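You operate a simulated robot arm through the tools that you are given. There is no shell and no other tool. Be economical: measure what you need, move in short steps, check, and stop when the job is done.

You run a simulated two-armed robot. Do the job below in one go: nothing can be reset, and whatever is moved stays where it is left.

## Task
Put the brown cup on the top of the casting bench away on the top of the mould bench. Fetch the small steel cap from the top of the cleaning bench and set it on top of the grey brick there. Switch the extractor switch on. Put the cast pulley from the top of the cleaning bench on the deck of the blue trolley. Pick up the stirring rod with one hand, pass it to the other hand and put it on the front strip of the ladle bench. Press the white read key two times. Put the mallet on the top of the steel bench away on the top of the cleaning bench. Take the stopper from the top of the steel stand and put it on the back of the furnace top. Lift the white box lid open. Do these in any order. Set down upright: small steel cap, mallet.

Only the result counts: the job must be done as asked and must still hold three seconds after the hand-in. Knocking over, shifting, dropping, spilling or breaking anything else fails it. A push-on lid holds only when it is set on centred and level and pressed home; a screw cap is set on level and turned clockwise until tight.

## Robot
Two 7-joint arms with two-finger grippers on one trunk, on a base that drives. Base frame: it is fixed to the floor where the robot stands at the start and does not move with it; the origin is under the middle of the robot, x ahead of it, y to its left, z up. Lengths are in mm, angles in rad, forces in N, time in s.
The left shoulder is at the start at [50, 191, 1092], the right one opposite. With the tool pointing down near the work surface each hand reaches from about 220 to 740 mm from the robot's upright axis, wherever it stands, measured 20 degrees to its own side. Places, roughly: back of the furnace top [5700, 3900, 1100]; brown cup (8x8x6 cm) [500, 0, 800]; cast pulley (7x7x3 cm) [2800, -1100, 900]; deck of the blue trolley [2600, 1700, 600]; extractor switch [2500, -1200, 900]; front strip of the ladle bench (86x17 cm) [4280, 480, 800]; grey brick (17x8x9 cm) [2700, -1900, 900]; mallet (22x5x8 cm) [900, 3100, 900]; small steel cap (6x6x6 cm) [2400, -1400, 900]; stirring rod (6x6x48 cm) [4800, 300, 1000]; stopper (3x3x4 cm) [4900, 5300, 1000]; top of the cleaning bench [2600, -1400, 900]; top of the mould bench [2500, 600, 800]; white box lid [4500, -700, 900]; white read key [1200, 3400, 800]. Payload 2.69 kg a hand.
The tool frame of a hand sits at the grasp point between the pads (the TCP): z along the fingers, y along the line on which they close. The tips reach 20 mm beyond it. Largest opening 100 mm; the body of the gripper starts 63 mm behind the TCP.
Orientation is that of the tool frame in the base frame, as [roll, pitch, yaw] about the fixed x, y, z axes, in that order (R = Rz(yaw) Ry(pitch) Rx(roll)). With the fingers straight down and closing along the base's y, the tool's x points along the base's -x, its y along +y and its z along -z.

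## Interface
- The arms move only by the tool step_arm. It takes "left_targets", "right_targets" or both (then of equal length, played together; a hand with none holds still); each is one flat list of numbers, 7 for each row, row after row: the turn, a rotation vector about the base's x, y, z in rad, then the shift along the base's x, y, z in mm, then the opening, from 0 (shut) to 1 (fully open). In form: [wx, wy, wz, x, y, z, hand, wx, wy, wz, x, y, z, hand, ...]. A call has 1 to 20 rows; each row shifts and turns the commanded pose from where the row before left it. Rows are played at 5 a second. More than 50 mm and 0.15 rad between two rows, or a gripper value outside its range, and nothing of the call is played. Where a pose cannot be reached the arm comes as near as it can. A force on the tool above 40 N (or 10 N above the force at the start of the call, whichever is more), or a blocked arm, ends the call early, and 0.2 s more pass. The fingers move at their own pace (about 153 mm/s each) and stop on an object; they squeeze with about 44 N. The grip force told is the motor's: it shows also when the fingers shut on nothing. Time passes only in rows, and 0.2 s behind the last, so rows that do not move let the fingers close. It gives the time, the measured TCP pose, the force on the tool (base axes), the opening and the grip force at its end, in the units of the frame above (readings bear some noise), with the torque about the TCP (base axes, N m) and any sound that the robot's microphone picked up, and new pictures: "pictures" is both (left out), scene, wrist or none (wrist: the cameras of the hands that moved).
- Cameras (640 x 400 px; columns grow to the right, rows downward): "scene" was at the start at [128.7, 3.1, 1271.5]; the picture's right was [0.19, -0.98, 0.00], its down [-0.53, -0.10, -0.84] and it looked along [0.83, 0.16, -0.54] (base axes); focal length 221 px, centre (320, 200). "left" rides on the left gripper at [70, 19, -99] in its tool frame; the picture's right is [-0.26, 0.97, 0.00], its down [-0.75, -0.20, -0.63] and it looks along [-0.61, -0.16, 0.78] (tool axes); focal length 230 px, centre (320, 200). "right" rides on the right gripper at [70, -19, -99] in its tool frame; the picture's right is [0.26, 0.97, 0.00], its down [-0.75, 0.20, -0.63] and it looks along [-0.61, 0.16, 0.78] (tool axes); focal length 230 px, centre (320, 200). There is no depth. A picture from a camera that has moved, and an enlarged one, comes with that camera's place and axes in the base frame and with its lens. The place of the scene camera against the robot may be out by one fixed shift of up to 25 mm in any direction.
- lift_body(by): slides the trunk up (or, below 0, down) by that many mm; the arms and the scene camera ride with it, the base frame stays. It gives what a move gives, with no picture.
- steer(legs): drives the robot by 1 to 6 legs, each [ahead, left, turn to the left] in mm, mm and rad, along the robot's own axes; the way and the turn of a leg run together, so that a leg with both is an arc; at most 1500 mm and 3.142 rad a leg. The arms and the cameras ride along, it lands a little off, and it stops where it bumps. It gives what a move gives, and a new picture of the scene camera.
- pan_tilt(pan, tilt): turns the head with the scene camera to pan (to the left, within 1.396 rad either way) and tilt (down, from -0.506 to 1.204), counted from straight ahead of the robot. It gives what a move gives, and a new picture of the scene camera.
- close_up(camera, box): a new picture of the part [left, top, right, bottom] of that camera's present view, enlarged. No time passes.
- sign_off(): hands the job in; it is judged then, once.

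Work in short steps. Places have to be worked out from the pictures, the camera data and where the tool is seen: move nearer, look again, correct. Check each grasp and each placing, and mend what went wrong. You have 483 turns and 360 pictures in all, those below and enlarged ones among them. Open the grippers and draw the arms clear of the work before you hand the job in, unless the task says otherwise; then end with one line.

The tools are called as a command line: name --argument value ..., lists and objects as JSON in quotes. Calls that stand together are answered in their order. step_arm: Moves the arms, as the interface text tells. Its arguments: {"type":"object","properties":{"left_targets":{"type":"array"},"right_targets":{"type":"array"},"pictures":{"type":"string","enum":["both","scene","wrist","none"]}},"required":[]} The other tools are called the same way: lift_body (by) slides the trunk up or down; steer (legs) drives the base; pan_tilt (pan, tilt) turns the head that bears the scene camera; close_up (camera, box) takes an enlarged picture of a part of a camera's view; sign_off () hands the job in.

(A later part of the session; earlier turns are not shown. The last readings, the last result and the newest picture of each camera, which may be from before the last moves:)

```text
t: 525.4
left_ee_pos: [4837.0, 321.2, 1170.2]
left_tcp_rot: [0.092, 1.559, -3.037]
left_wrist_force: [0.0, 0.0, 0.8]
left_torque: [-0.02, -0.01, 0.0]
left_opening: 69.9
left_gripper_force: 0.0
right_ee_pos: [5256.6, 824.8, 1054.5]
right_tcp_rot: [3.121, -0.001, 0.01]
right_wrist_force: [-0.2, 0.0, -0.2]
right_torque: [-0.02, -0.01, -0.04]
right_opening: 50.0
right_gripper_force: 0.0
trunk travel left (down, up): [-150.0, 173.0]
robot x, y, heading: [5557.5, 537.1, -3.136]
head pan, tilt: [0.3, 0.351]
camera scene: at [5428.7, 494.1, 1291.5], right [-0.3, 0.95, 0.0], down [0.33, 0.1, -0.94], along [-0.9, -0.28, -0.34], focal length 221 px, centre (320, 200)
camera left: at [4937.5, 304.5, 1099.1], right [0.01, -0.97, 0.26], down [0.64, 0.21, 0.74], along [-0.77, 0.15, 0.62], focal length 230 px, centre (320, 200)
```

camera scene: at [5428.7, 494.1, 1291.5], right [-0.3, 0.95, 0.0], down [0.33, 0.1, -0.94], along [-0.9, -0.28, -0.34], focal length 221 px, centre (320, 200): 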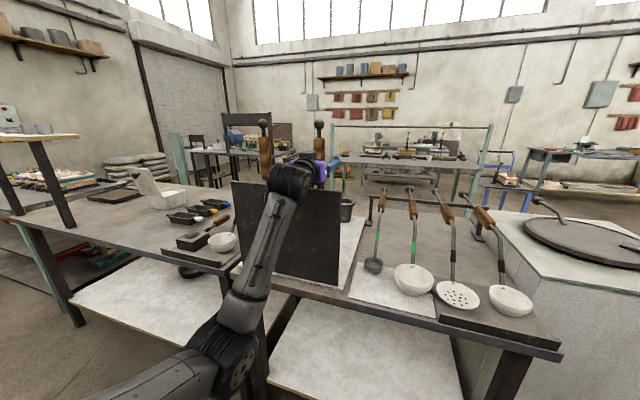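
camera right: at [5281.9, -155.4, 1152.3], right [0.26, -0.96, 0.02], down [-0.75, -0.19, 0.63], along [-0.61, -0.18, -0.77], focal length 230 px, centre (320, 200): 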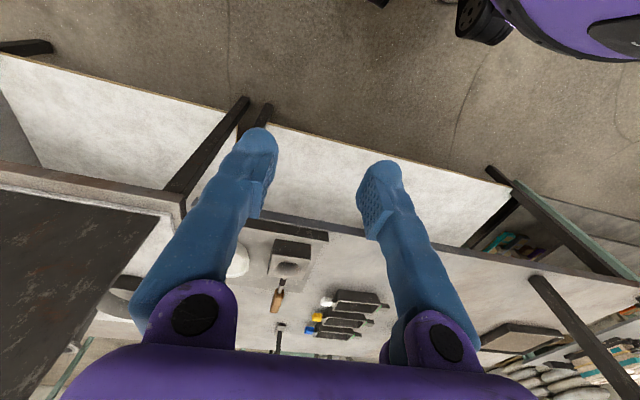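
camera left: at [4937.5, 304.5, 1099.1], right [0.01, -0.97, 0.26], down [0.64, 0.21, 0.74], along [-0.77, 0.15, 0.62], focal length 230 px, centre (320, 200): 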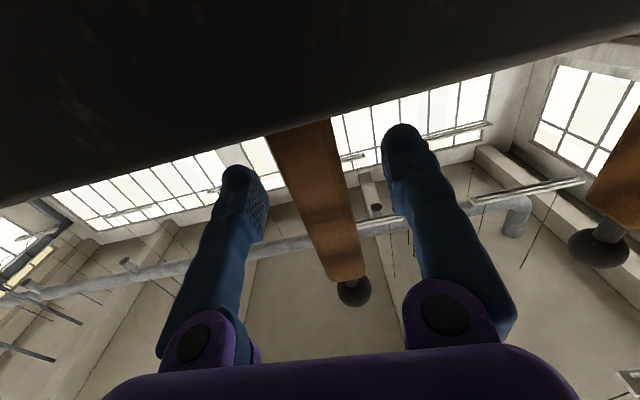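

The handle is centred between the fingers. Closing, then a small lift and moving it forward off the pegs.

step_arm --left_targets '[0, 0, 0, 0, 0, 0, 0, 0, 0, 0, 0, 0, 0, 0, 0, 0, 0, 0, 0, 0, 0]' --pictures "none"

step_arm --left_targets '[0, 0, 0, 0, 0, 10, 0, 0, 0, 0, -10, 0, 5, 0, 0, 0, 0, -20, 0, 0, 0]' --pictures "both"

```text
t: 526.2
left_ee_pos: [4837.9, 321.2, 1169.6]
left_tcp_rot: [0.091, 1.56, -3.038]
left_wrist_force: [-1.2, -0.5, 0.3]
left_torque: [0.04, 0.31, -0.01]
left_opening: 24.9
left_gripper_force: 43.7
right_ee_pos: [5257.4, 822.9, 1054.9]
right_tcp_rot: [3.12, -0.002, 0.011]
right_wrist_force: [-0.7, 0.1, 0.9]
right_torque: [0.0, 0.01, -0.01]
right_opening: 49.8
right_gripper_force: 0.0
trunk travel left (down, up): [-150.0, 173.0]
robot x, y, heading: [5555.2, 534.6, -3.134]
head pan, tilt: [0.3, 0.351]
```

```text
t: 527.0
left_ee_pos: [4811.4, 321.3, 1180.8]
left_tcp_rot: [2.874, 1.565, -0.253]
left_wrist_force: [17.9, 0.9, -8.0]
left_torque: [0.11, -1.22, 0.23]
left_opening: 25.1
left_gripper_force: 43.9
right_ee_pos: [5257.4, 824.0, 1053.7]
right_tcp_rot: [3.121, 0.0, 0.012]
right_wrist_force: [-0.6, 0.3, -0.3]
right_torque: [-0.01, -0.03, 0.01]
right_opening: 50.1
right_gripper_force: 0.0
trunk travel left (down, up): [-150.0, 173.0]
robot x, y, heading: [5556.6, 537.7, -3.14]
head pan, tilt: [0.3, 0.351]
stopped in row 3 (left hand): the force on the tool passed its limit at 66 N (the readings are from after the stop); the commanded pose is now the measured one
camera scene: at [5429.3, 493.7, 1291.5], right [-0.3, 0.95, 0.0], down [0.33, 0.1, -0.94], along [-0.9, -0.28, -0.34], focal length 221 px, centre (320, 200)
camera left: at [4912.4, 303.7, 1111.7], right [0.01, -0.97, 0.26], down [0.62, 0.21, 0.75], along [-0.78, 0.15, 0.6], focal length 230 px, centre (320, 200)
```

scene: 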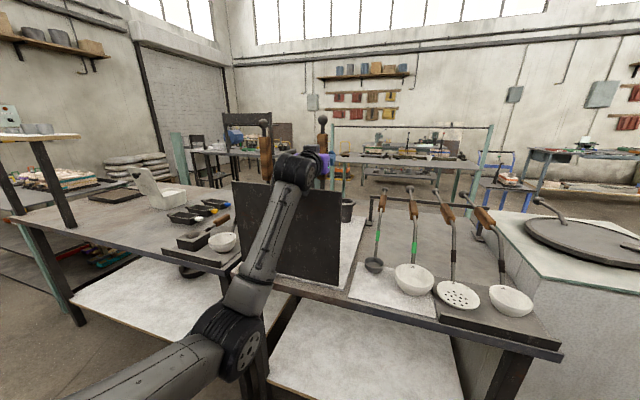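
left: 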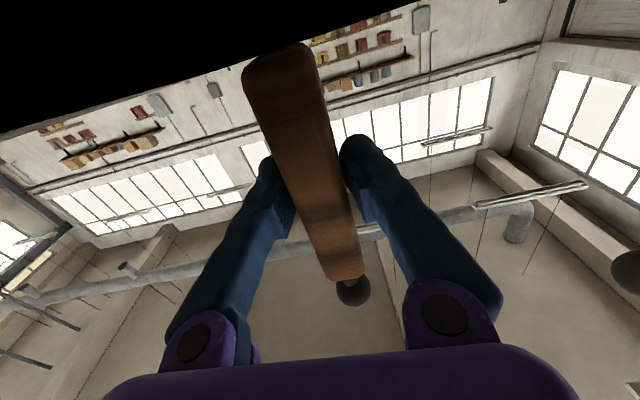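

The gripper's camera housing met the board top. I ease back 4 mm and lift 45 mm first, then move forward.

step_arm --left_targets '[0, 0, 0, 6, 0, 0, 0, 0, 0, 0, 0, 0, 20, 0, 0, 0, 0, 0, 0, 25, 0]' --pictures "both"

```text
t: 527.8
left_ee_pos: [4816.8, 320.6, 1226.9]
left_tcp_rot: [2.478, 1.568, -0.65]
left_wrist_force: [0.1, -0.3, -6.0]
left_torque: [0.0, 0.02, 0.02]
left_opening: 25.0
left_gripper_force: 43.7
right_ee_pos: [5256.7, 823.9, 1053.5]
right_tcp_rot: [3.12, -0.002, 0.011]
right_wrist_force: [-0.8, 0.0, -1.0]
right_torque: [-0.02, 0.04, -0.01]
right_opening: 50.1
right_gripper_force: 0.1
trunk travel left (down, up): [-150.0, 173.0]
robot x, y, heading: [5555.0, 537.3, -3.143]
head pan, tilt: [0.3, 0.351]
camera scene: at [5428.6, 493.8, 1291.5], right [-0.3, 0.95, 0.0], down [0.33, 0.1, -0.94], along [-0.9, -0.28, -0.34], focal length 221 px, centre (320, 200)
camera left: at [4917.7, 303.3, 1156.8], right [0.01, -0.97, 0.26], down [0.63, 0.21, 0.75], along [-0.78, 0.15, 0.61], focal length 230 px, centre (320, 200)
```

scene: 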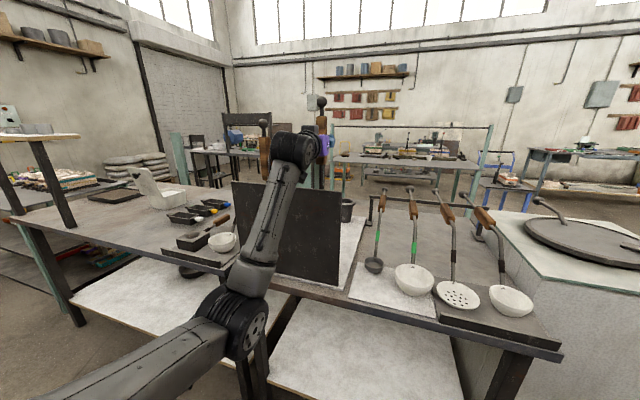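
left: 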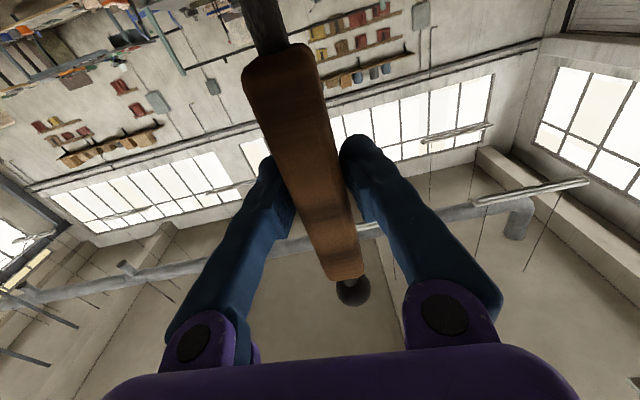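

It hangs freely (6 N). Now forward 60 mm off the pegs.

step_arm --left_targets '[0, 0, 0, -15, 0, 0, 0, 0, 0, 0, -15, 0, 0, 0, 0, 0, 0, -15, 0, 0, 0, 0, 0, 0, -15, 0, 0, 0]' --pictures "none"

lift_body --by 165

```text
t: 528.8
left_ee_pos: [4755.3, 319.6, 1225.2]
left_tcp_rot: [2.412, 1.568, -0.716]
left_wrist_force: [-1.0, 0.1, -6.6]
left_torque: [0.01, 0.04, 0.02]
left_opening: 24.9
left_gripper_force: 43.9
right_ee_pos: [5254.8, 823.5, 1054.2]
right_tcp_rot: [3.121, -0.002, 0.011]
right_wrist_force: [-1.3, 0.4, -0.4]
right_torque: [0.02, -0.04, -0.01]
right_opening: 49.9
right_gripper_force: 0.0
trunk travel left (down, up): [-150.0, 173.0]
robot x, y, heading: [5553.8, 533.8, -3.134]
head pan, tilt: [0.3, 0.351]
```

```text
t: 530.7
left_ee_pos: [4754.8, 319.8, 1391.0]
left_tcp_rot: [2.318, 1.57, -0.81]
left_wrist_force: [-0.6, -0.1, -6.9]
left_torque: [-0.02, 0.05, -0.01]
left_opening: 25.0
left_gripper_force: 44.0
right_ee_pos: [5255.3, 824.2, 1219.1]
right_tcp_rot: [3.12, -0.002, 0.011]
right_wrist_force: [-0.3, -0.2, -0.8]
right_torque: [-0.05, -0.01, -0.01]
right_opening: 50.1
right_gripper_force: 0.0
trunk travel left (down, up): [-315.0, 8.0]
robot x, y, heading: [5559.7, 536.7, -3.139]
head pan, tilt: [0.3, 0.351]
```

Lifting the arm another 95 mm so the bulb clears the board, then a look.

step_arm --left_targets '[0, 0, 0, 0, 0, 35, 0, 0, 0, 0, 0, 0, 35, 0, 0, 0, 0, 0, 0, 35, 0]' --pictures "scene"

```text
t: 531.5
left_ee_pos: [4758.5, 322.2, 1496.3]
left_tcp_rot: [2.292, 1.568, -0.835]
left_wrist_force: [-0.3, 0.7, -7.4]
left_torque: [0.0, -0.01, 0.01]
left_opening: 24.9
left_gripper_force: 44.1
right_ee_pos: [5256.5, 824.2, 1219.6]
right_tcp_rot: [3.121, -0.002, 0.01]
right_wrist_force: [0.4, -0.1, -0.2]
right_torque: [-0.04, 0.01, 0.03]
right_opening: 50.0
right_gripper_force: 0.2
trunk travel left (down, up): [-315.0, 8.0]
robot x, y, heading: [5557.8, 538.3, -3.137]
head pan, tilt: [0.3, 0.351]
camera scene: at [5429.1, 494.0, 1456.6], right [-0.3, 0.95, 0.0], down [0.33, 0.1, -0.94], along [-0.9, -0.28, -0.34], focal length 221 px, centre (320, 200)
```

scene: 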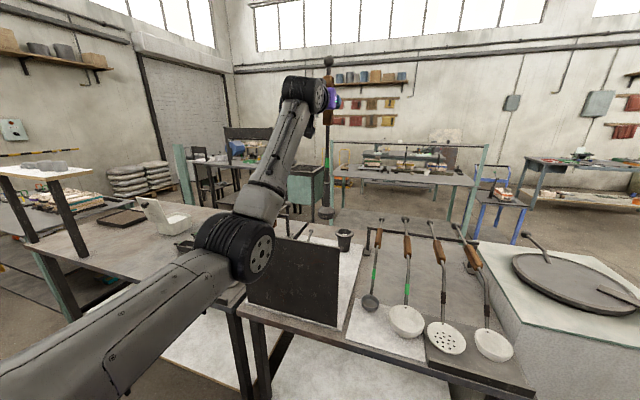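

The bulb is at about 1120, just above the board. I raise 25 mm more and back away with the rod.

step_arm --left_targets '[0, 0, 0, 0, 0, 25, 0]' --pictures "none"

steer --legs '[[-260, 0, 0]]'

```text
t: 531.9
left_ee_pos: [4756.5, 321.3, 1523.0]
left_tcp_rot: [1.368, 1.569, -1.758]
left_wrist_force: [0.3, -0.5, -7.5]
left_torque: [0.02, 0.0, 0.05]
left_opening: 25.2
left_gripper_force: 44.3
right_ee_pos: [5256.4, 823.9, 1219.1]
right_tcp_rot: [3.122, -0.002, 0.012]
right_wrist_force: [-0.1, 0.1, -0.3]
right_torque: [-0.01, 0.01, 0.03]
right_opening: 50.0
right_gripper_force: 0.0
trunk travel left (down, up): [-315.0, 8.0]
robot x, y, heading: [5554.2, 537.0, -3.138]
head pan, tilt: [0.3, 0.351]
```

```text
t: 533.8
left_ee_pos: [5016.3, 318.9, 1520.2]
left_tcp_rot: [2.334, 1.57, -0.786]
left_wrist_force: [-0.1, -0.7, -6.5]
left_torque: [0.04, 0.02, 0.0]
left_opening: 24.7
left_gripper_force: 44.1
right_ee_pos: [5512.8, 824.2, 1219.3]
right_tcp_rot: [3.121, -0.001, 0.017]
right_wrist_force: [0.4, -0.8, 0.3]
right_torque: [0.01, -0.03, -0.02]
right_opening: 49.9
right_gripper_force: 0.1
trunk travel left (down, up): [-315.0, 8.0]
robot x, y, heading: [5813.4, 542.0, -3.127]
head pan, tilt: [0.3, 0.351]
camera scene: at [5687.5, 495.0, 1456.4], right [-0.31, 0.95, 0.0], down [0.33, 0.11, -0.94], along [-0.89, -0.29, -0.34], focal length 221 px, centre (320, 200)
```

scene: 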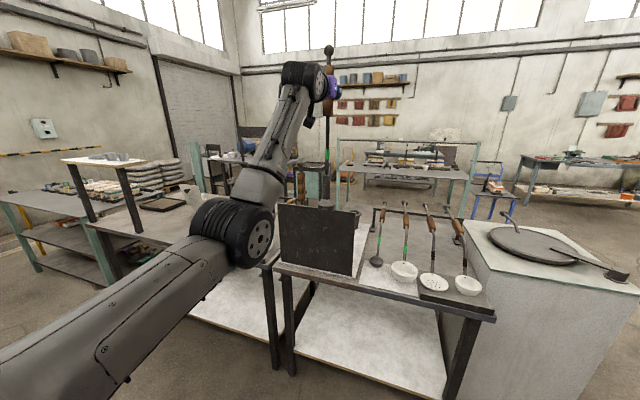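

The rod is clear of the board. I bring it in front of me and lower it, then I'll turn it horizontal for the hand-over.

step_arm --left_targets '[0, 0, 0, 35, 0, 0, 0, 0, 0, 0, 30, 25, -28, 0, 0, 0, 0, 30, 25, -28, 0, 0, 0, 0, 30, 25, -28, 0, 0, 0, 0, 30, 25, -28, 0, 0, 0, 0, 30, 25, -28, 0, 0, 0, 0, 0, 25, -40, 0, 0, 0, 0, 0, 0, -45, 0, 0, 0, 0, 0, 0, -45, 0]' --pictures "scene"

```text
t: 535.8
left_ee_pos: [5215.1, 469.0, 1379.4]
left_tcp_rot: [-0.018, 1.356, -3.141]
left_wrist_force: [0.0, -0.6, -6.6]
left_torque: [0.0, -0.17, -0.02]
left_opening: 25.0
left_gripper_force: 43.7
right_ee_pos: [5513.7, 823.9, 1219.2]
right_tcp_rot: [3.118, -0.002, 0.017]
right_wrist_force: [-1.5, -0.1, -0.5]
right_torque: [-0.01, -0.01, 0.02]
right_opening: 50.0
right_gripper_force: 0.3
trunk travel left (down, up): [-315.0, 8.0]
robot x, y, heading: [5815.5, 540.4, -3.125]
head pan, tilt: [0.3, 0.351]
stopped in row 9 (left hand): the arm was blocked; the commanded pose is now the measured one
camera scene: at [5687.3, 495.4, 1456.5], right [-0.31, 0.95, 0.0], down [0.33, 0.11, -0.94], along [-0.89, -0.29, -0.34], focal length 221 px, centre (320, 200)
```

scene: 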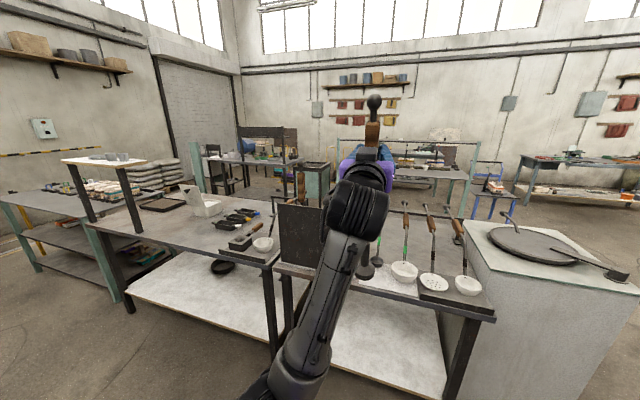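

The arm configuration is at its limit, so I lower the trunk instead to bring the rod to working height.

lift_body --by -165

step_arm --left_targets '[0.1, 0, 0, 0, 0, 0, 0, 0.1, 0, 0, 0, 0, 0, 0, 0.1, 0, 0, 0, 0, 0, 0, 0.1, 0, 0, 0, 0, 0, 0]' --pictures "scene"

```text
t: 537.7
left_ee_pos: [5215.6, 469.1, 1216.1]
left_tcp_rot: [-0.021, 1.351, 3.138]
left_wrist_force: [0.1, -0.4, -6.7]
left_torque: [0.01, -0.14, -0.01]
left_opening: 24.8
left_gripper_force: 44.1
right_ee_pos: [5513.4, 823.7, 1055.1]
right_tcp_rot: [3.121, -0.003, 0.019]
right_wrist_force: [-0.1, -0.2, -0.2]
right_torque: [0.01, -0.01, 0.03]
right_opening: 50.0
right_gripper_force: 0.1
trunk travel left (down, up): [-150.0, 173.0]
robot x, y, heading: [5815.8, 539.6, -3.126]
head pan, tilt: [0.3, 0.351]
```

```text
t: 538.7
left_ee_pos: [5213.6, 462.8, 1214.9]
left_tcp_rot: [-1.102, 1.129, 2.115]
left_wrist_force: [0.2, 0.0, -6.2]
left_torque: [-0.31, -0.19, -0.01]
left_opening: 25.1
left_gripper_force: 43.8
right_ee_pos: [5513.6, 825.0, 1054.3]
right_tcp_rot: [3.12, -0.002, 0.016]
right_wrist_force: [-0.2, 0.2, -0.3]
right_torque: [0.01, 0.01, 0.02]
right_opening: 50.0
right_gripper_force: 0.1
trunk travel left (down, up): [-150.0, 173.0]
robot x, y, heading: [5817.6, 539.9, -3.13]
head pan, tilt: [0.3, 0.351]
camera scene: at [5687.7, 495.3, 1291.5], right [-0.31, 0.95, 0.0], down [0.33, 0.11, -0.94], along [-0.89, -0.29, -0.34], focal length 221 px, centre (320, 200)
```

scene: 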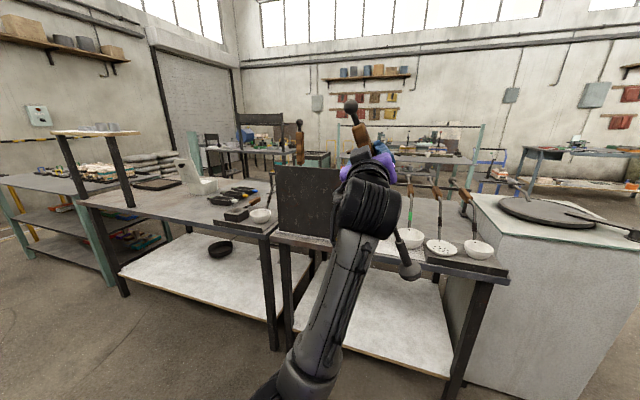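

It turns fine. Continuing to horizontal.

step_arm --left_targets '[0.13, 0, 0, 0, 0, 0, 0, 0.13, 0, 0, 0, 0, 0, 0, 0.13, 0, 0, 0, 0, 0, 0, 0.13, 0, 0, 0, 0, 0, 0, 0.13, 0, 0, 0, 0, 0, 0, 0.13, 0, 0, 0, 0, 0, 0, 0.13, 0, 0, 0, 0, 0, 0, 0.13, 0, 0, 0, 0, 0, 0, 0.13, 0, 0, 0, 0, 0, 0]' --pictures "scene"

```text
t: 540.7
left_ee_pos: [5215.4, 468.9, 1215.1]
left_tcp_rot: [-1.592, 0.001, 1.786]
left_wrist_force: [0.0, 0.4, -6.6]
left_torque: [-0.84, -0.15, 0.02]
left_opening: 25.2
left_gripper_force: 43.8
right_ee_pos: [5513.9, 824.7, 1054.8]
right_tcp_rot: [3.121, 0.0, 0.019]
right_wrist_force: [0.0, -0.9, 0.2]
right_torque: [-0.02, 0.0, 0.01]
right_opening: 50.1
right_gripper_force: 0.1
trunk travel left (down, up): [-150.0, 173.0]
robot x, y, heading: [5812.1, 540.6, -3.126]
head pan, tilt: [0.3, 0.351]
camera scene: at [5687.8, 495.3, 1291.5], right [-0.31, 0.95, 0.0], down [0.33, 0.11, -0.94], along [-0.89, -0.29, -0.34], focal length 221 px, centre (320, 200)
```

scene: 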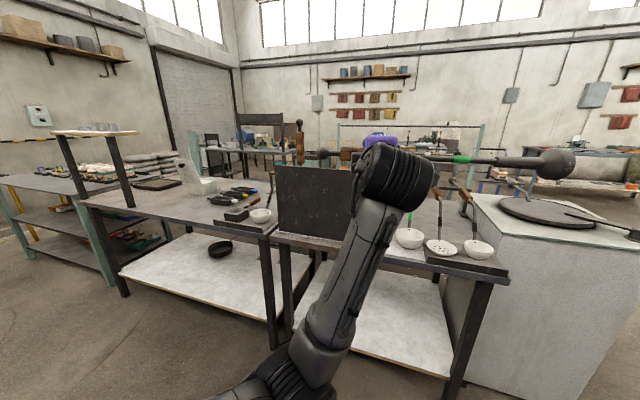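

The rod is horizontal with its bulb to my right; torque says its centre is ~127 mm from the left grip. I bring it 100 mm nearer so the right hand can reach it from above, and turn the right hand for it.

step_arm --left_targets '[0, 0, 0, 20, 0, 0, 0, 0, 0, 0, 20, 0, 0, 0, 0, 0, 0, 20, 0, 0, 0, 0, 0, 0, 20, 0, 0, 0, 0, 0, 0, 20, 0, 0, 0, 0, 0, 0, 0, 0, 0, 0, 0, 0, 0, 0, 0, 0, 0, 0, 0, 0, 0, 0, 0, 0, 0, 0, 0, 0, 0, 0, 0, 0, 0, 0, 0, 0, 0, 0]' --right_targets '[0, 0, -0.1374, 0, 0, 45, 0.6, 0, 0, -0.1374, 0, 0, 45, 0.6, 0, 0, -0.1374, 0, 0, 45, 0.6, 0, 0, -0.1374, 0, 0, 45, 0.6, 0, 0, -0.1374, 0, 0, 45, 0.6, 0, 0, -0.1374, 0, 0, 30, 0.6, 0, 0, -0.1374, 0, 0, 0, 0.6, 0, 0, -0.1374, 0, 0, 0, 0.6, 0, 0, -0.1374, 0, 0, 0, 0.6, 0, 0, -0.1374, 0, 0, 0, 0.6]' --pictures "both"

```text
t: 542.9
left_ee_pos: [5315.1, 467.4, 1215.9]
left_tcp_rot: [-1.591, 0.002, 1.787]
left_wrist_force: [-0.3, -0.2, -6.9]
left_torque: [-0.85, -0.15, -0.01]
left_opening: 25.3
left_gripper_force: 44.2
right_ee_pos: [5500.3, 810.6, 1291.7]
right_tcp_rot: [3.118, -0.001, -1.358]
right_wrist_force: [0.4, 0.0, 0.3]
right_torque: [0.04, -0.01, 0.0]
right_opening: 59.8
right_gripper_force: 0.0
right hand out of reach, approached as far as the arm can: row 5, 6
trunk travel left (down, up): [-150.0, 173.0]
robot x, y, heading: [5817.1, 539.1, -3.132]
head pan, tilt: [0.3, 0.351]
camera scene: at [5687.8, 495.2, 1291.5], right [-0.31, 0.95, 0.0], down [0.33, 0.11, -0.94], along [-0.89, -0.29, -0.34], focal length 221 px, centre (320, 200)
camera right: at [5534.1, 746.8, 1389.5], right [-0.89, -0.46, 0.02], down [-0.34, 0.7, 0.63], along [-0.3, 0.56, -0.77], focal length 230 px, centre (320, 200)
camera left: at [5398.2, 557.5, 1199.0], right [0.07, -0.25, -0.97], down [0.77, -0.6, 0.21], along [-0.63, -0.76, 0.15], focal length 230 px, centre (320, 200)
```

scene: 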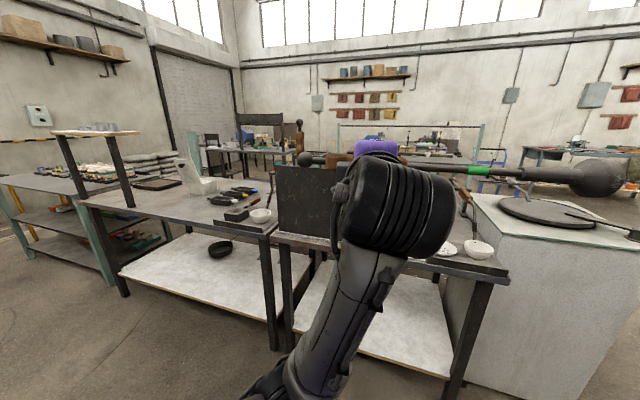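
right: 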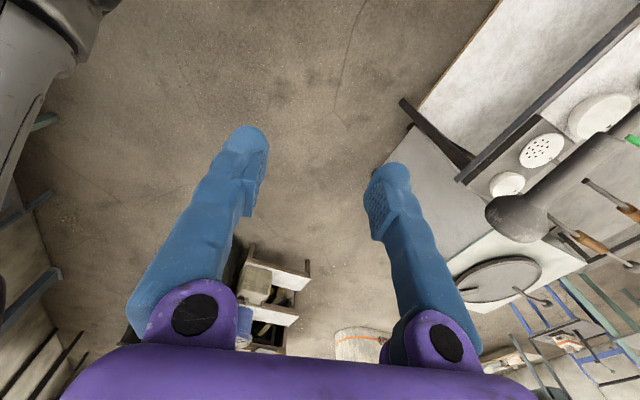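
left: 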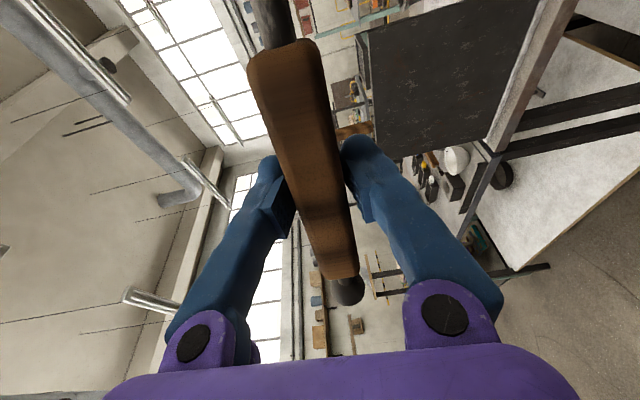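

The bulb ray from the right camera agrees (≈(5240, 805, 1197), a slight droop). I bring the right hand over the stem near s≈190 mm: (5275, 653).

step_arm --right_targets '[0, 0, 0, -10, 0, -40, 0.6, 0, 0, 0, -36, -26, 0, 0.6, 0, 0, 0, -36, -26, 0, 0.6, 0, 0, 0, -36, -26, 0, 0.6, 0, 0, 0, -36, -26, 0, 0.6, 0, 0, 0, -36, -27, 0, 0.6, 0, 0, 0, -35, -27, 0, 0.6]' --pictures "both"

```text
t: 544.5
left_ee_pos: [5315.7, 465.9, 1214.8]
left_tcp_rot: [-1.592, -0.001, 1.787]
left_wrist_force: [-1.0, -0.8, -6.8]
left_torque: [-0.83, -0.13, -0.02]
left_opening: 25.3
left_gripper_force: 44.1
right_ee_pos: [5275.0, 650.7, 1251.5]
right_tcp_rot: [3.121, 0.001, -1.356]
right_wrist_force: [-0.1, -0.2, -0.2]
right_torque: [0.02, -0.01, -0.03]
right_opening: 60.0
right_gripper_force: 0.1
trunk travel left (down, up): [-150.0, 173.0]
robot x, y, heading: [5814.2, 537.1, -3.133]
head pan, tilt: [0.3, 0.351]
camera scene: at [5687.5, 494.0, 1291.4], right [-0.31, 0.95, 0.0], down [0.33, 0.11, -0.94], along [-0.89, -0.29, -0.35], focal length 221 px, centre (320, 200)
camera right: at [5308.5, 587.5, 1350.3], right [-0.89, -0.46, 0.02], down [-0.34, 0.69, 0.63], along [-0.3, 0.56, -0.77], focal length 230 px, centre (320, 200)
```

scene: 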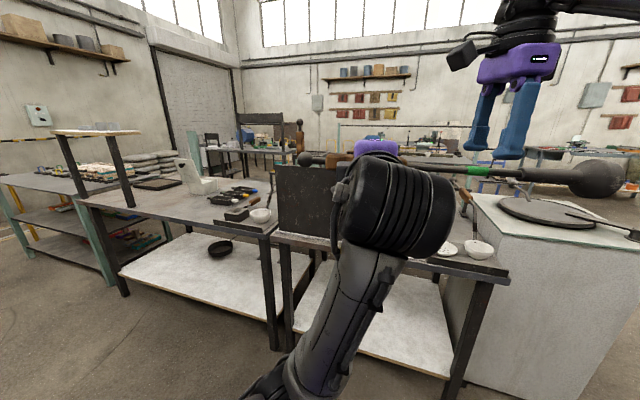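
right: 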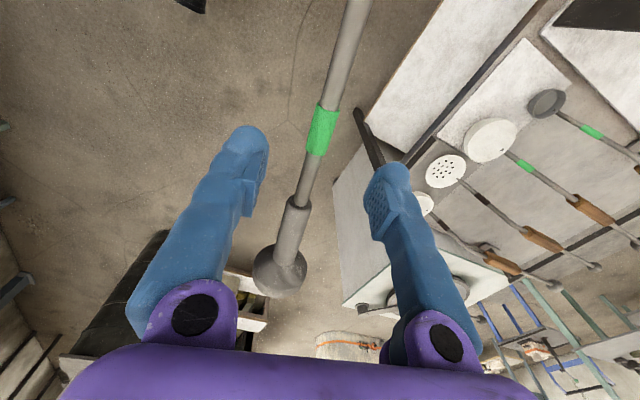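

The rod runs right beneath the open fingers. Lowering 52 mm onto the stem and closing with the right hand while the left still holds.

step_arm --right_targets '[0, 0, 0, 0, 0, -26, 0.6, 0, 0, 0, 0, 0, -26, 0.6]' --pictures "wrist"

```text
t: 545.1
left_ee_pos: [5315.4, 468.4, 1216.1]
left_tcp_rot: [-1.591, 0.001, 1.787]
left_wrist_force: [-0.8, 0.2, -6.2]
left_torque: [-0.81, -0.19, 0.01]
left_opening: 25.5
left_gripper_force: 44.5
right_ee_pos: [5275.7, 655.8, 1200.2]
right_tcp_rot: [3.12, -0.003, -1.358]
right_wrist_force: [1.0, 0.3, -0.6]
right_torque: [0.02, 0.0, 0.02]
right_opening: 60.4
right_gripper_force: 0.0
trunk travel left (down, up): [-150.0, 173.0]
robot x, y, heading: [5811.6, 537.9, -3.129]
head pan, tilt: [0.3, 0.351]
camera right: at [5309.2, 591.8, 1299.2], right [-0.89, -0.46, 0.02], down [-0.34, 0.7, 0.63], along [-0.3, 0.55, -0.77], focal length 230 px, centre (320, 200)
```

right: 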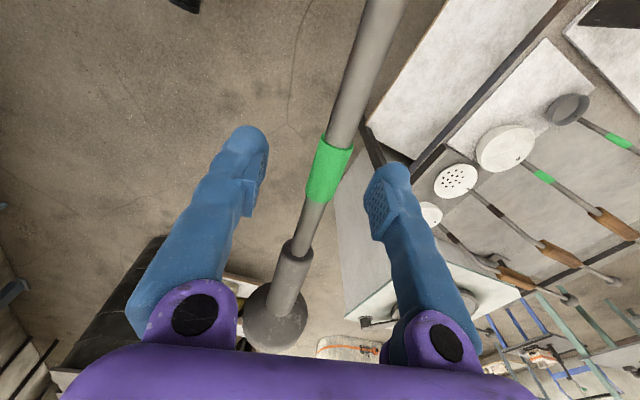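

Aligned at the green band. Closing the right hand.

step_arm --right_targets '[0, 0, 0, 0, 0, -2, 0.2, 0, 0, 0, 0, 0, 0, 0, 0, 0, 0, 0, 0, 0, 0, 0, 0, 0, 0, 0, 0, 0]' --pictures "wrist"

```text
t: 546.1
left_ee_pos: [5314.8, 467.0, 1214.8]
left_tcp_rot: [-1.59, 0.002, 1.787]
left_wrist_force: [-2.9, 0.1, -5.8]
left_torque: [-0.64, -0.13, 0.67]
left_opening: 25.5
left_gripper_force: 44.5
right_ee_pos: [5276.8, 654.1, 1199.1]
right_tcp_rot: [3.119, -0.002, -1.356]
right_wrist_force: [3.4, -0.6, -1.0]
right_torque: [0.02, 0.05, -0.04]
right_opening: 0.0
right_gripper_force: 28.9
trunk travel left (down, up): [-150.0, 173.0]
robot x, y, heading: [5815.2, 537.4, -3.131]
head pan, tilt: [0.3, 0.351]
camera right: at [5309.7, 590.4, 1296.5], right [-0.89, -0.46, 0.02], down [-0.34, 0.69, 0.63], along [-0.3, 0.56, -0.77], focal length 230 px, centre (320, 200)
```

right: 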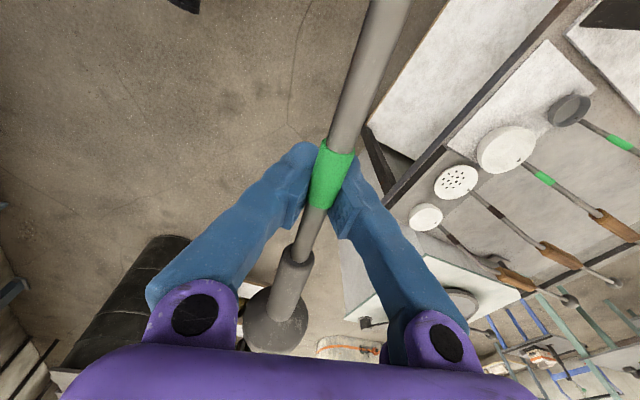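

The fingers shut completely, so the stem lies above the pads. I open, rise 20 mm and try again.

step_arm --right_targets '[0, 0, 0, 0, 0, 0, 0.3, 0, 0, 0, 0, 0, 0, 0.5, 0, 0, 0, 0, 0, 19, 0.5]' --pictures "wrist"

```text
t: 546.9
left_ee_pos: [5313.9, 467.9, 1217.2]
left_tcp_rot: [-1.591, -0.001, 1.788]
left_wrist_force: [-0.7, -0.8, -7.2]
left_torque: [-0.81, -0.17, 0.0]
left_opening: 25.4
left_gripper_force: 44.1
right_ee_pos: [5276.6, 653.1, 1218.1]
right_tcp_rot: [3.121, -0.001, -1.356]
right_wrist_force: [0.4, 0.8, 0.4]
right_torque: [0.0, 0.02, -0.01]
right_opening: 49.9
right_gripper_force: 0.1
trunk travel left (down, up): [-150.0, 173.0]
robot x, y, heading: [5816.8, 536.6, -3.133]
head pan, tilt: [0.3, 0.351]
camera right: at [5309.7, 589.7, 1316.8], right [-0.89, -0.46, 0.02], down [-0.34, 0.69, 0.63], along [-0.3, 0.56, -0.77], focal length 230 px, centre (320, 200)
```

right: 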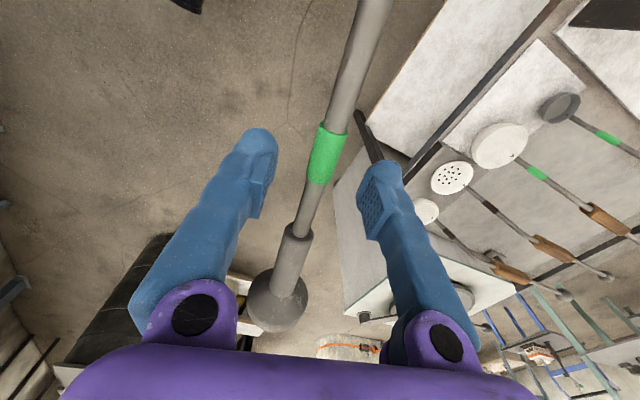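

step_arm --right_targets '[0, 0, 0, 0, 0, 0, 0.2, 0, 0, 0, 0, 0, 0, 0, 0, 0, 0, 0, 0, 0, 0]' --pictures "wrist"

```text
t: 547.7
left_ee_pos: [5315.0, 467.4, 1216.6]
left_tcp_rot: [-1.59, 0.001, 1.788]
left_wrist_force: [-3.3, -0.8, -6.4]
left_torque: [-0.76, -0.06, 0.9]
left_opening: 25.4
left_gripper_force: 44.3
right_ee_pos: [5275.8, 654.1, 1218.5]
right_tcp_rot: [3.12, -0.003, -1.356]
right_wrist_force: [3.6, 0.1, 0.2]
right_torque: [0.03, -0.09, -0.3]
right_opening: 10.5
right_gripper_force: 38.0
trunk travel left (down, up): [-150.0, 173.0]
robot x, y, heading: [5815.1, 539.5, -3.13]
head pan, tilt: [0.3, 0.351]
camera right: at [5309.4, 590.1, 1316.4], right [-0.89, -0.46, 0.02], down [-0.34, 0.69, 0.63], along [-0.3, 0.56, -0.77], focal length 230 px, centre (320, 200)
```

right: 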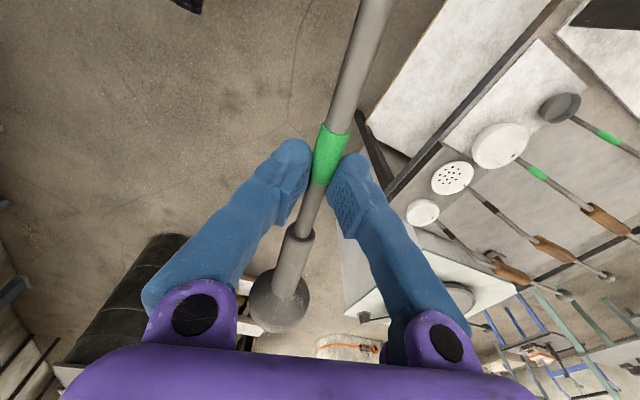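

Gripped (10.5 mm stem), but it's 63 mm off the rod's balance point. I'll regrip closer to it (s≈140) so it stays level.

step_arm --right_targets '[0, 0, 0, 0, 0, 0, 0.3, 0, 0, 0, 0, 0, 0, 0.4, 0, 0, 0, 5, -24, 0, 0.4, 0, 0, 0, 6, -24, 0, 0.4]' --pictures "both"

```text
t: 548.7
left_ee_pos: [5315.2, 467.1, 1216.3]
left_tcp_rot: [-1.591, 0.0, 1.787]
left_wrist_force: [0.4, -1.4, -6.3]
left_torque: [-0.83, -0.17, -0.01]
left_opening: 25.4
left_gripper_force: 44.0
right_ee_pos: [5288.1, 605.4, 1216.9]
right_tcp_rot: [3.121, 0.0, -1.357]
right_wrist_force: [-0.4, 0.1, 0.0]
right_torque: [0.02, 0.01, -0.01]
right_opening: 39.9
right_gripper_force: 0.0
trunk travel left (down, up): [-150.0, 173.0]
robot x, y, heading: [5818.6, 535.7, -3.129]
head pan, tilt: [0.3, 0.351]
camera scene: at [5687.9, 494.9, 1291.5], right [-0.31, 0.95, 0.0], down [0.33, 0.11, -0.94], along [-0.89, -0.29, -0.34], focal length 221 px, centre (320, 200)
camera right: at [5320.2, 541.0, 1315.2], right [-0.89, -0.46, 0.02], down [-0.34, 0.69, 0.63], along [-0.3, 0.56, -0.77], focal length 230 px, centre (320, 200)
```

scene: 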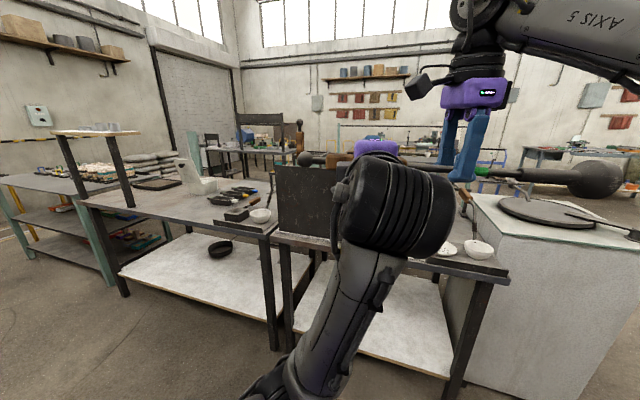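
right: 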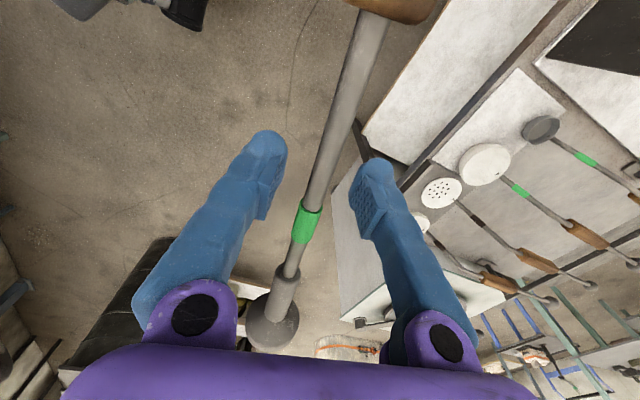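

Stem still centred. Closing here, letting the squeeze build.

step_arm --right_targets '[0, 0, 0, 0, 0, 2, 0.2, 0, 0, 0, 0, 0, 0, 0, 0, 0, 0, 0, 0, 0, 0, 0, 0, 0, 0, 0, 0, 0]' --pictures "wrist"

```text
t: 549.7
left_ee_pos: [5315.8, 469.0, 1216.7]
left_tcp_rot: [-1.588, 0.001, 1.785]
left_wrist_force: [0.0, 1.0, -5.0]
left_torque: [-0.7, -0.12, 0.13]
left_opening: 25.3
left_gripper_force: 44.1
right_ee_pos: [5288.7, 604.1, 1218.2]
right_tcp_rot: [3.121, -0.001, -1.355]
right_wrist_force: [-0.4, -0.5, -0.5]
right_torque: [0.08, 0.0, -0.21]
right_opening: 10.7
right_gripper_force: 38.2
trunk travel left (down, up): [-150.0, 173.0]
robot x, y, heading: [5815.5, 537.8, -3.129]
head pan, tilt: [0.3, 0.351]
camera right: at [5320.2, 541.3, 1316.7], right [-0.89, -0.46, 0.02], down [-0.34, 0.69, 0.63], along [-0.3, 0.56, -0.77], focal length 230 px, centre (320, 200)
```

right: 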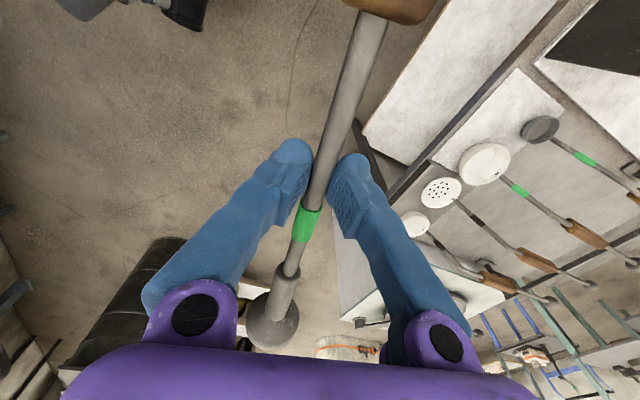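

Both hands hold it. Now the left hand opens and draws back.

step_arm --left_targets '[0, 0, 0, 0, 0, 0, 0.4, 0, 0, 0, 0, 0, 0, 0.7, 0, 0, 0, 0, 0, 0, 0.7]' --pictures "none"

step_arm --left_targets '[0, 0, 0, 20, 0, 0, 0.7, 0, 0, 0, 30, -8, 0, 0.7, 0, 0, 0, 30, -15, 0, 0.7]' --pictures "both"

```text
t: 550.5
left_ee_pos: [5314.4, 467.5, 1215.7]
left_tcp_rot: [-1.588, 0.0, 1.788]
left_wrist_force: [0.4, -0.3, 0.6]
left_torque: [-0.01, 0.04, 0.04]
left_opening: 69.8
left_gripper_force: 0.1
right_ee_pos: [5287.0, 604.6, 1218.8]
right_tcp_rot: [3.119, -0.003, -1.356]
right_wrist_force: [-0.1, -0.1, -0.1]
right_torque: [0.06, 0.0, -0.01]
right_opening: 10.6
right_gripper_force: 38.2
trunk travel left (down, up): [-150.0, 173.0]
robot x, y, heading: [5818.2, 542.0, -3.128]
head pan, tilt: [0.3, 0.351]
```

```text
t: 551.3
left_ee_pos: [5397.2, 444.9, 1213.8]
left_tcp_rot: [-1.59, 0.004, 1.79]
left_wrist_force: [-0.2, -0.9, -0.2]
left_torque: [-0.01, -0.02, 0.0]
left_opening: 70.1
left_gripper_force: 0.0
right_ee_pos: [5287.4, 604.9, 1218.2]
right_tcp_rot: [3.12, -0.001, -1.356]
right_wrist_force: [0.2, -0.6, 0.7]
right_torque: [0.08, 0.02, 0.01]
right_opening: 10.4
right_gripper_force: 38.2
trunk travel left (down, up): [-150.0, 173.0]
robot x, y, heading: [5815.5, 537.3, -3.132]
head pan, tilt: [0.3, 0.351]
camera scene: at [5688.1, 495.2, 1291.5], right [-0.31, 0.95, 0.0], down [0.33, 0.11, -0.94], along [-0.89, -0.29, -0.34], focal length 221 px, centre (320, 200)
camera left: at [5480.5, 533.6, 1197.6], right [0.07, -0.25, -0.96], down [0.77, -0.6, 0.22], along [-0.63, -0.76, 0.15], focal length 230 px, centre (320, 200)
```

scene: 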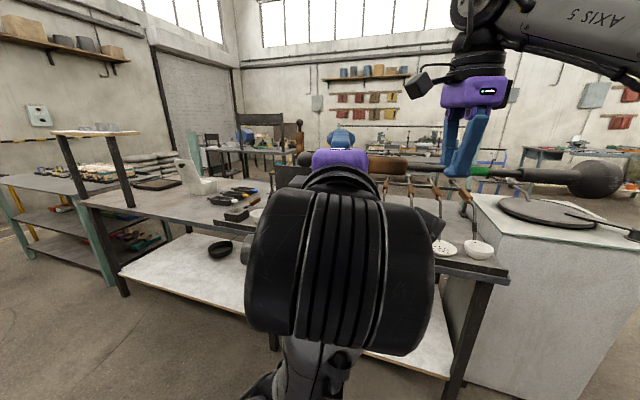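
left: 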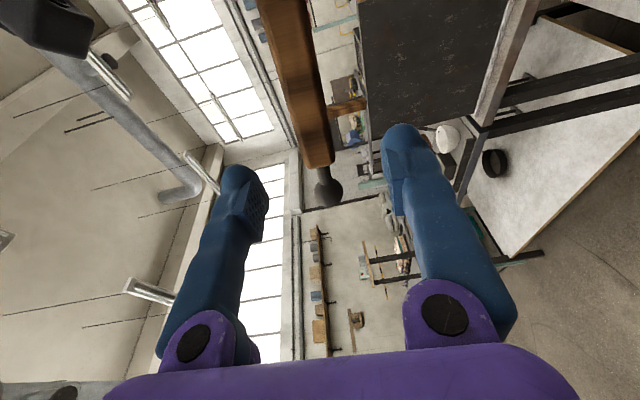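

The left hand is clear. The right-hand force reads oddly low, so I lift it a bit and confirm the rod comes along.

step_arm --left_targets '[0, 0, 0, 40, -10, 0, 0.7, 0, 0, 0, 40, -10, 0, 0.7, 0, 0, 0, 0, 0, 0, 0.7]' --right_targets '[0, 0, 0, 0, 0, 8, 0, 0, 0, 0, 10, 0, 8, 0, 0, 0, 0, 0, 0, 0, 0]' --pictures "both"

```text
t: 552.1
left_ee_pos: [5453.3, 416.0, 1198.4]
left_tcp_rot: [-1.572, 0.005, 1.8]
left_wrist_force: [-0.4, 0.3, 0.2]
left_torque: [0.01, 0.04, 0.02]
left_opening: 70.2
left_gripper_force: 0.0
left hand out of reach, approached as far as the arm can: row 2
right_ee_pos: [5298.1, 604.5, 1233.7]
right_tcp_rot: [3.121, -0.003, -1.356]
right_wrist_force: [0.7, 0.5, -7.9]
right_torque: [0.07, 0.01, 0.02]
right_opening: 10.6
right_gripper_force: 38.2
trunk travel left (down, up): [-150.0, 173.0]
robot x, y, heading: [5818.7, 536.6, -3.127]
head pan, tilt: [0.3, 0.351]
camera scene: at [5687.7, 495.4, 1291.5], right [-0.31, 0.95, 0.0], down [0.33, 0.11, -0.94], along [-0.89, -0.29, -0.34], focal length 221 px, centre (320, 200)
camera right: at [5330.7, 541.4, 1333.1], right [-0.89, -0.46, 0.02], down [-0.34, 0.69, 0.63], along [-0.3, 0.55, -0.77], focal length 230 px, centre (320, 200)
camera left: at [5535.0, 506.5, 1179.6], right [0.06, -0.26, -0.96], down [0.78, -0.59, 0.2], along [-0.62, -0.77, 0.17], focal length 230 px, centre (320, 200)
```

scene: 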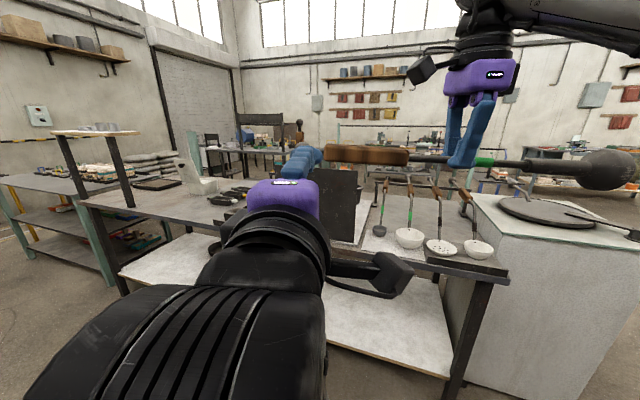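
right: 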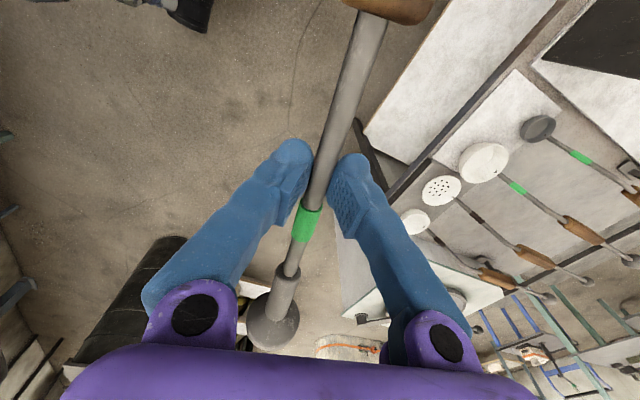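
left: 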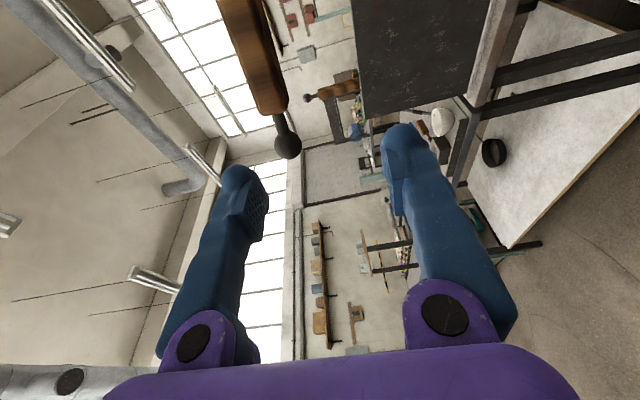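

The right hand carries it, balanced. Now I drive back around the furnace cabinet toward the front of the ladle bench.

steer --legs '[[200, 0, -0.012], [0, -1250, 0]]'

pan_tilt --pan 0 --tilt 0.5

```text
t: 564.4
left_ee_pos: [5252.2, 1659.0, 1194.2]
left_tcp_rot: [-1.581, 0.014, 1.787]
left_wrist_force: [-0.7, -0.6, -0.1]
left_torque: [0.02, 0.02, 0.0]
left_opening: 70.3
left_gripper_force: 0.2
right_ee_pos: [5101.4, 1850.1, 1233.5]
right_tcp_rot: [3.12, -0.001, -1.37]
right_wrist_force: [0.1, 0.2, -6.6]
right_torque: [0.08, 0.01, 0.01]
right_opening: 10.9
right_gripper_force: 38.4
trunk travel left (down, up): [-150.0, 173.0]
robot x, y, heading: [5617.8, 1775.1, 3.137]
head pan, tilt: [0.3, 0.351]
camera scene: at [5490.3, 1734.6, 1291.5], right [-0.29, 0.96, 0.0], down [0.33, 0.1, -0.94], along [-0.9, -0.28, -0.34], focal length 221 px, centre (320, 200)
```

scene: 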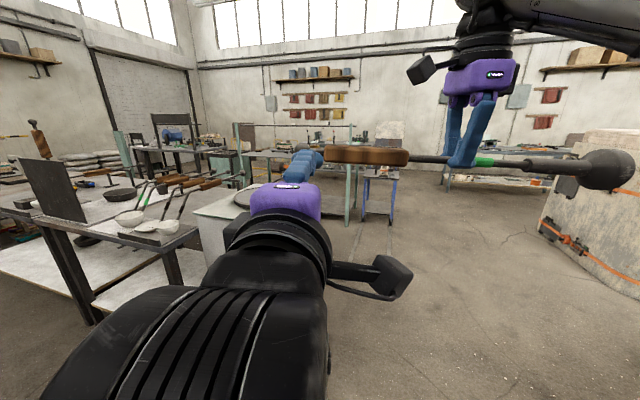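

```text
t: 565.2
left_ee_pos: [5251.9, 1657.8, 1192.7]
left_tcp_rot: [-1.582, 0.013, 1.789]
left_wrist_force: [0.3, -0.3, 0.3]
left_torque: [-0.02, 0.02, 0.0]
left_opening: 69.9
left_gripper_force: 0.1
right_ee_pos: [5102.2, 1849.6, 1234.8]
right_tcp_rot: [3.122, -0.002, -1.371]
right_wrist_force: [-0.3, 0.3, -7.9]
right_torque: [0.06, 0.03, 0.01]
right_opening: 10.6
right_gripper_force: 38.2
trunk travel left (down, up): [-150.0, 173.0]
robot x, y, heading: [5620.4, 1775.9, 3.133]
head pan, tilt: [0.0, 0.499]
camera scene: at [5488.3, 1762.0, 1277.9], right [0.0, 1.0, 0.0], down [0.48, 0.0, -0.88], along [-0.88, 0.0, -0.48], focal length 221 px, centre (320, 200)
```

scene: 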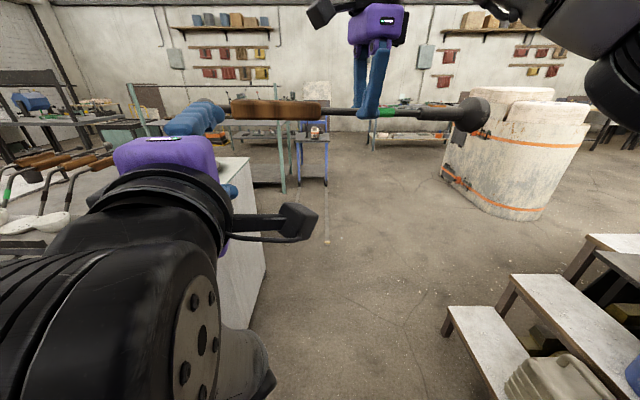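

steer --legs '[[0, -25, 0.006], [1000, 0, 0], [1000, 0, 0]]'

```text
t: 575.7
left_ee_pos: [3243.8, 1650.2, 1195.5]
left_tcp_rot: [-1.581, 0.014, 1.823]
left_wrist_force: [-0.2, -0.5, -0.5]
left_torque: [0.0, -0.01, 0.04]
left_opening: 69.8
left_gripper_force: 0.2
right_ee_pos: [3086.8, 1835.4, 1234.3]
right_tcp_rot: [3.121, 0.0, -1.336]
right_wrist_force: [-0.2, 0.3, -7.4]
right_torque: [0.09, 0.01, -0.01]
right_opening: 10.9
right_gripper_force: 38.0
trunk travel left (down, up): [-150.0, 173.0]
robot x, y, heading: [3608.8, 1778.4, -3.112]
head pan, tilt: [0.0, 0.499]
camera scene: at [3476.3, 1760.7, 1277.8], right [-0.03, 1.0, 0.0], down [0.48, 0.01, -0.88], along [-0.88, -0.03, -0.48], focal length 221 px, centre (320, 200)
```

scene: 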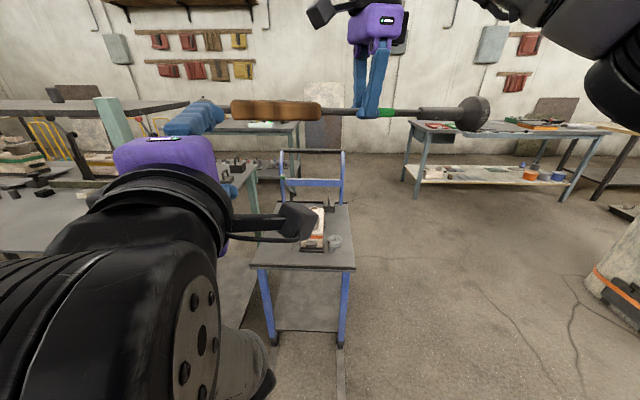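

I turn left to heading 0 and go to the front of the ladle bench.

steer --legs '[[0, 0, 3.112], [0, -1200, 0]]'

pan_tilt --pan -0.2 --tilt 0.7

```text
t: 593.8
left_ee_pos: [3995.0, 709.3, 1193.2]
left_tcp_rot: [-1.582, 0.014, -1.324]
left_wrist_force: [0.7, 0.8, -0.3]
left_torque: [-0.02, 0.02, 0.0]
left_opening: 70.4
left_gripper_force: 0.2
right_ee_pos: [4152.4, 524.8, 1234.2]
right_tcp_rot: [3.121, -0.002, 1.8]
right_wrist_force: [-0.6, 0.4, -6.4]
right_torque: [-0.11, 0.0, -0.02]
right_opening: 11.0
right_gripper_force: 37.9
trunk travel left (down, up): [-150.0, 173.0]
robot x, y, heading: [3635.6, 581.5, 0.029]
head pan, tilt: [0.0, 0.499]
camera scene: at [3765.7, 572.5, 1277.8], right [0.03, -1.0, 0.0], down [-0.48, -0.01, -0.88], along [0.88, 0.02, -0.48], focal length 221 px, centre (320, 200)
```

scene: 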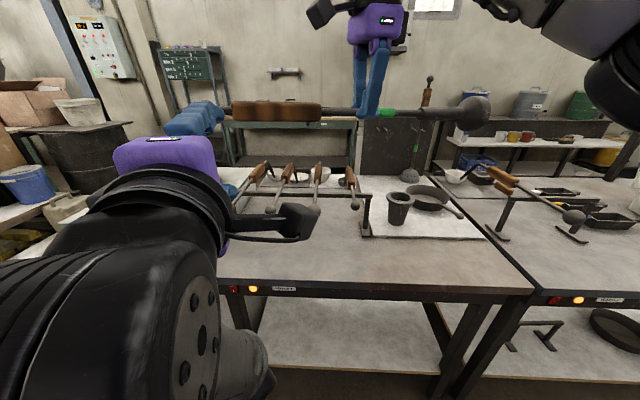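

```text
t: 594.5
left_ee_pos: [3996.7, 710.1, 1194.7]
left_tcp_rot: [-1.581, 0.012, -1.322]
left_wrist_force: [0.6, 0.3, 0.9]
left_torque: [0.0, 0.0, 0.05]
left_opening: 70.0
left_gripper_force: 0.1
right_ee_pos: [4151.8, 524.2, 1233.9]
right_tcp_rot: [3.121, -0.001, 1.8]
right_wrist_force: [-0.2, 0.8, -5.4]
right_torque: [-0.06, 0.03, -0.02]
right_opening: 11.1
right_gripper_force: 38.3
trunk travel left (down, up): [-150.0, 173.0]
robot x, y, heading: [3632.2, 582.4, 0.022]
head pan, tilt: [-0.201, 0.7]
camera scene: at [3758.4, 555.5, 1260.2], right [-0.17, -0.98, 0.0], down [-0.63, 0.11, -0.76], along [0.75, -0.13, -0.64], focal length 221 px, centre (320, 200)
```

scene: 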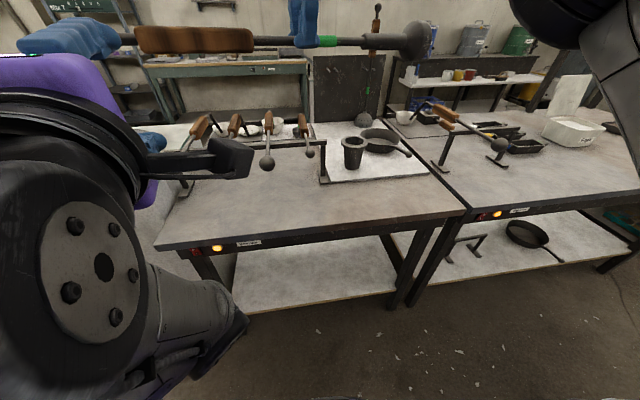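

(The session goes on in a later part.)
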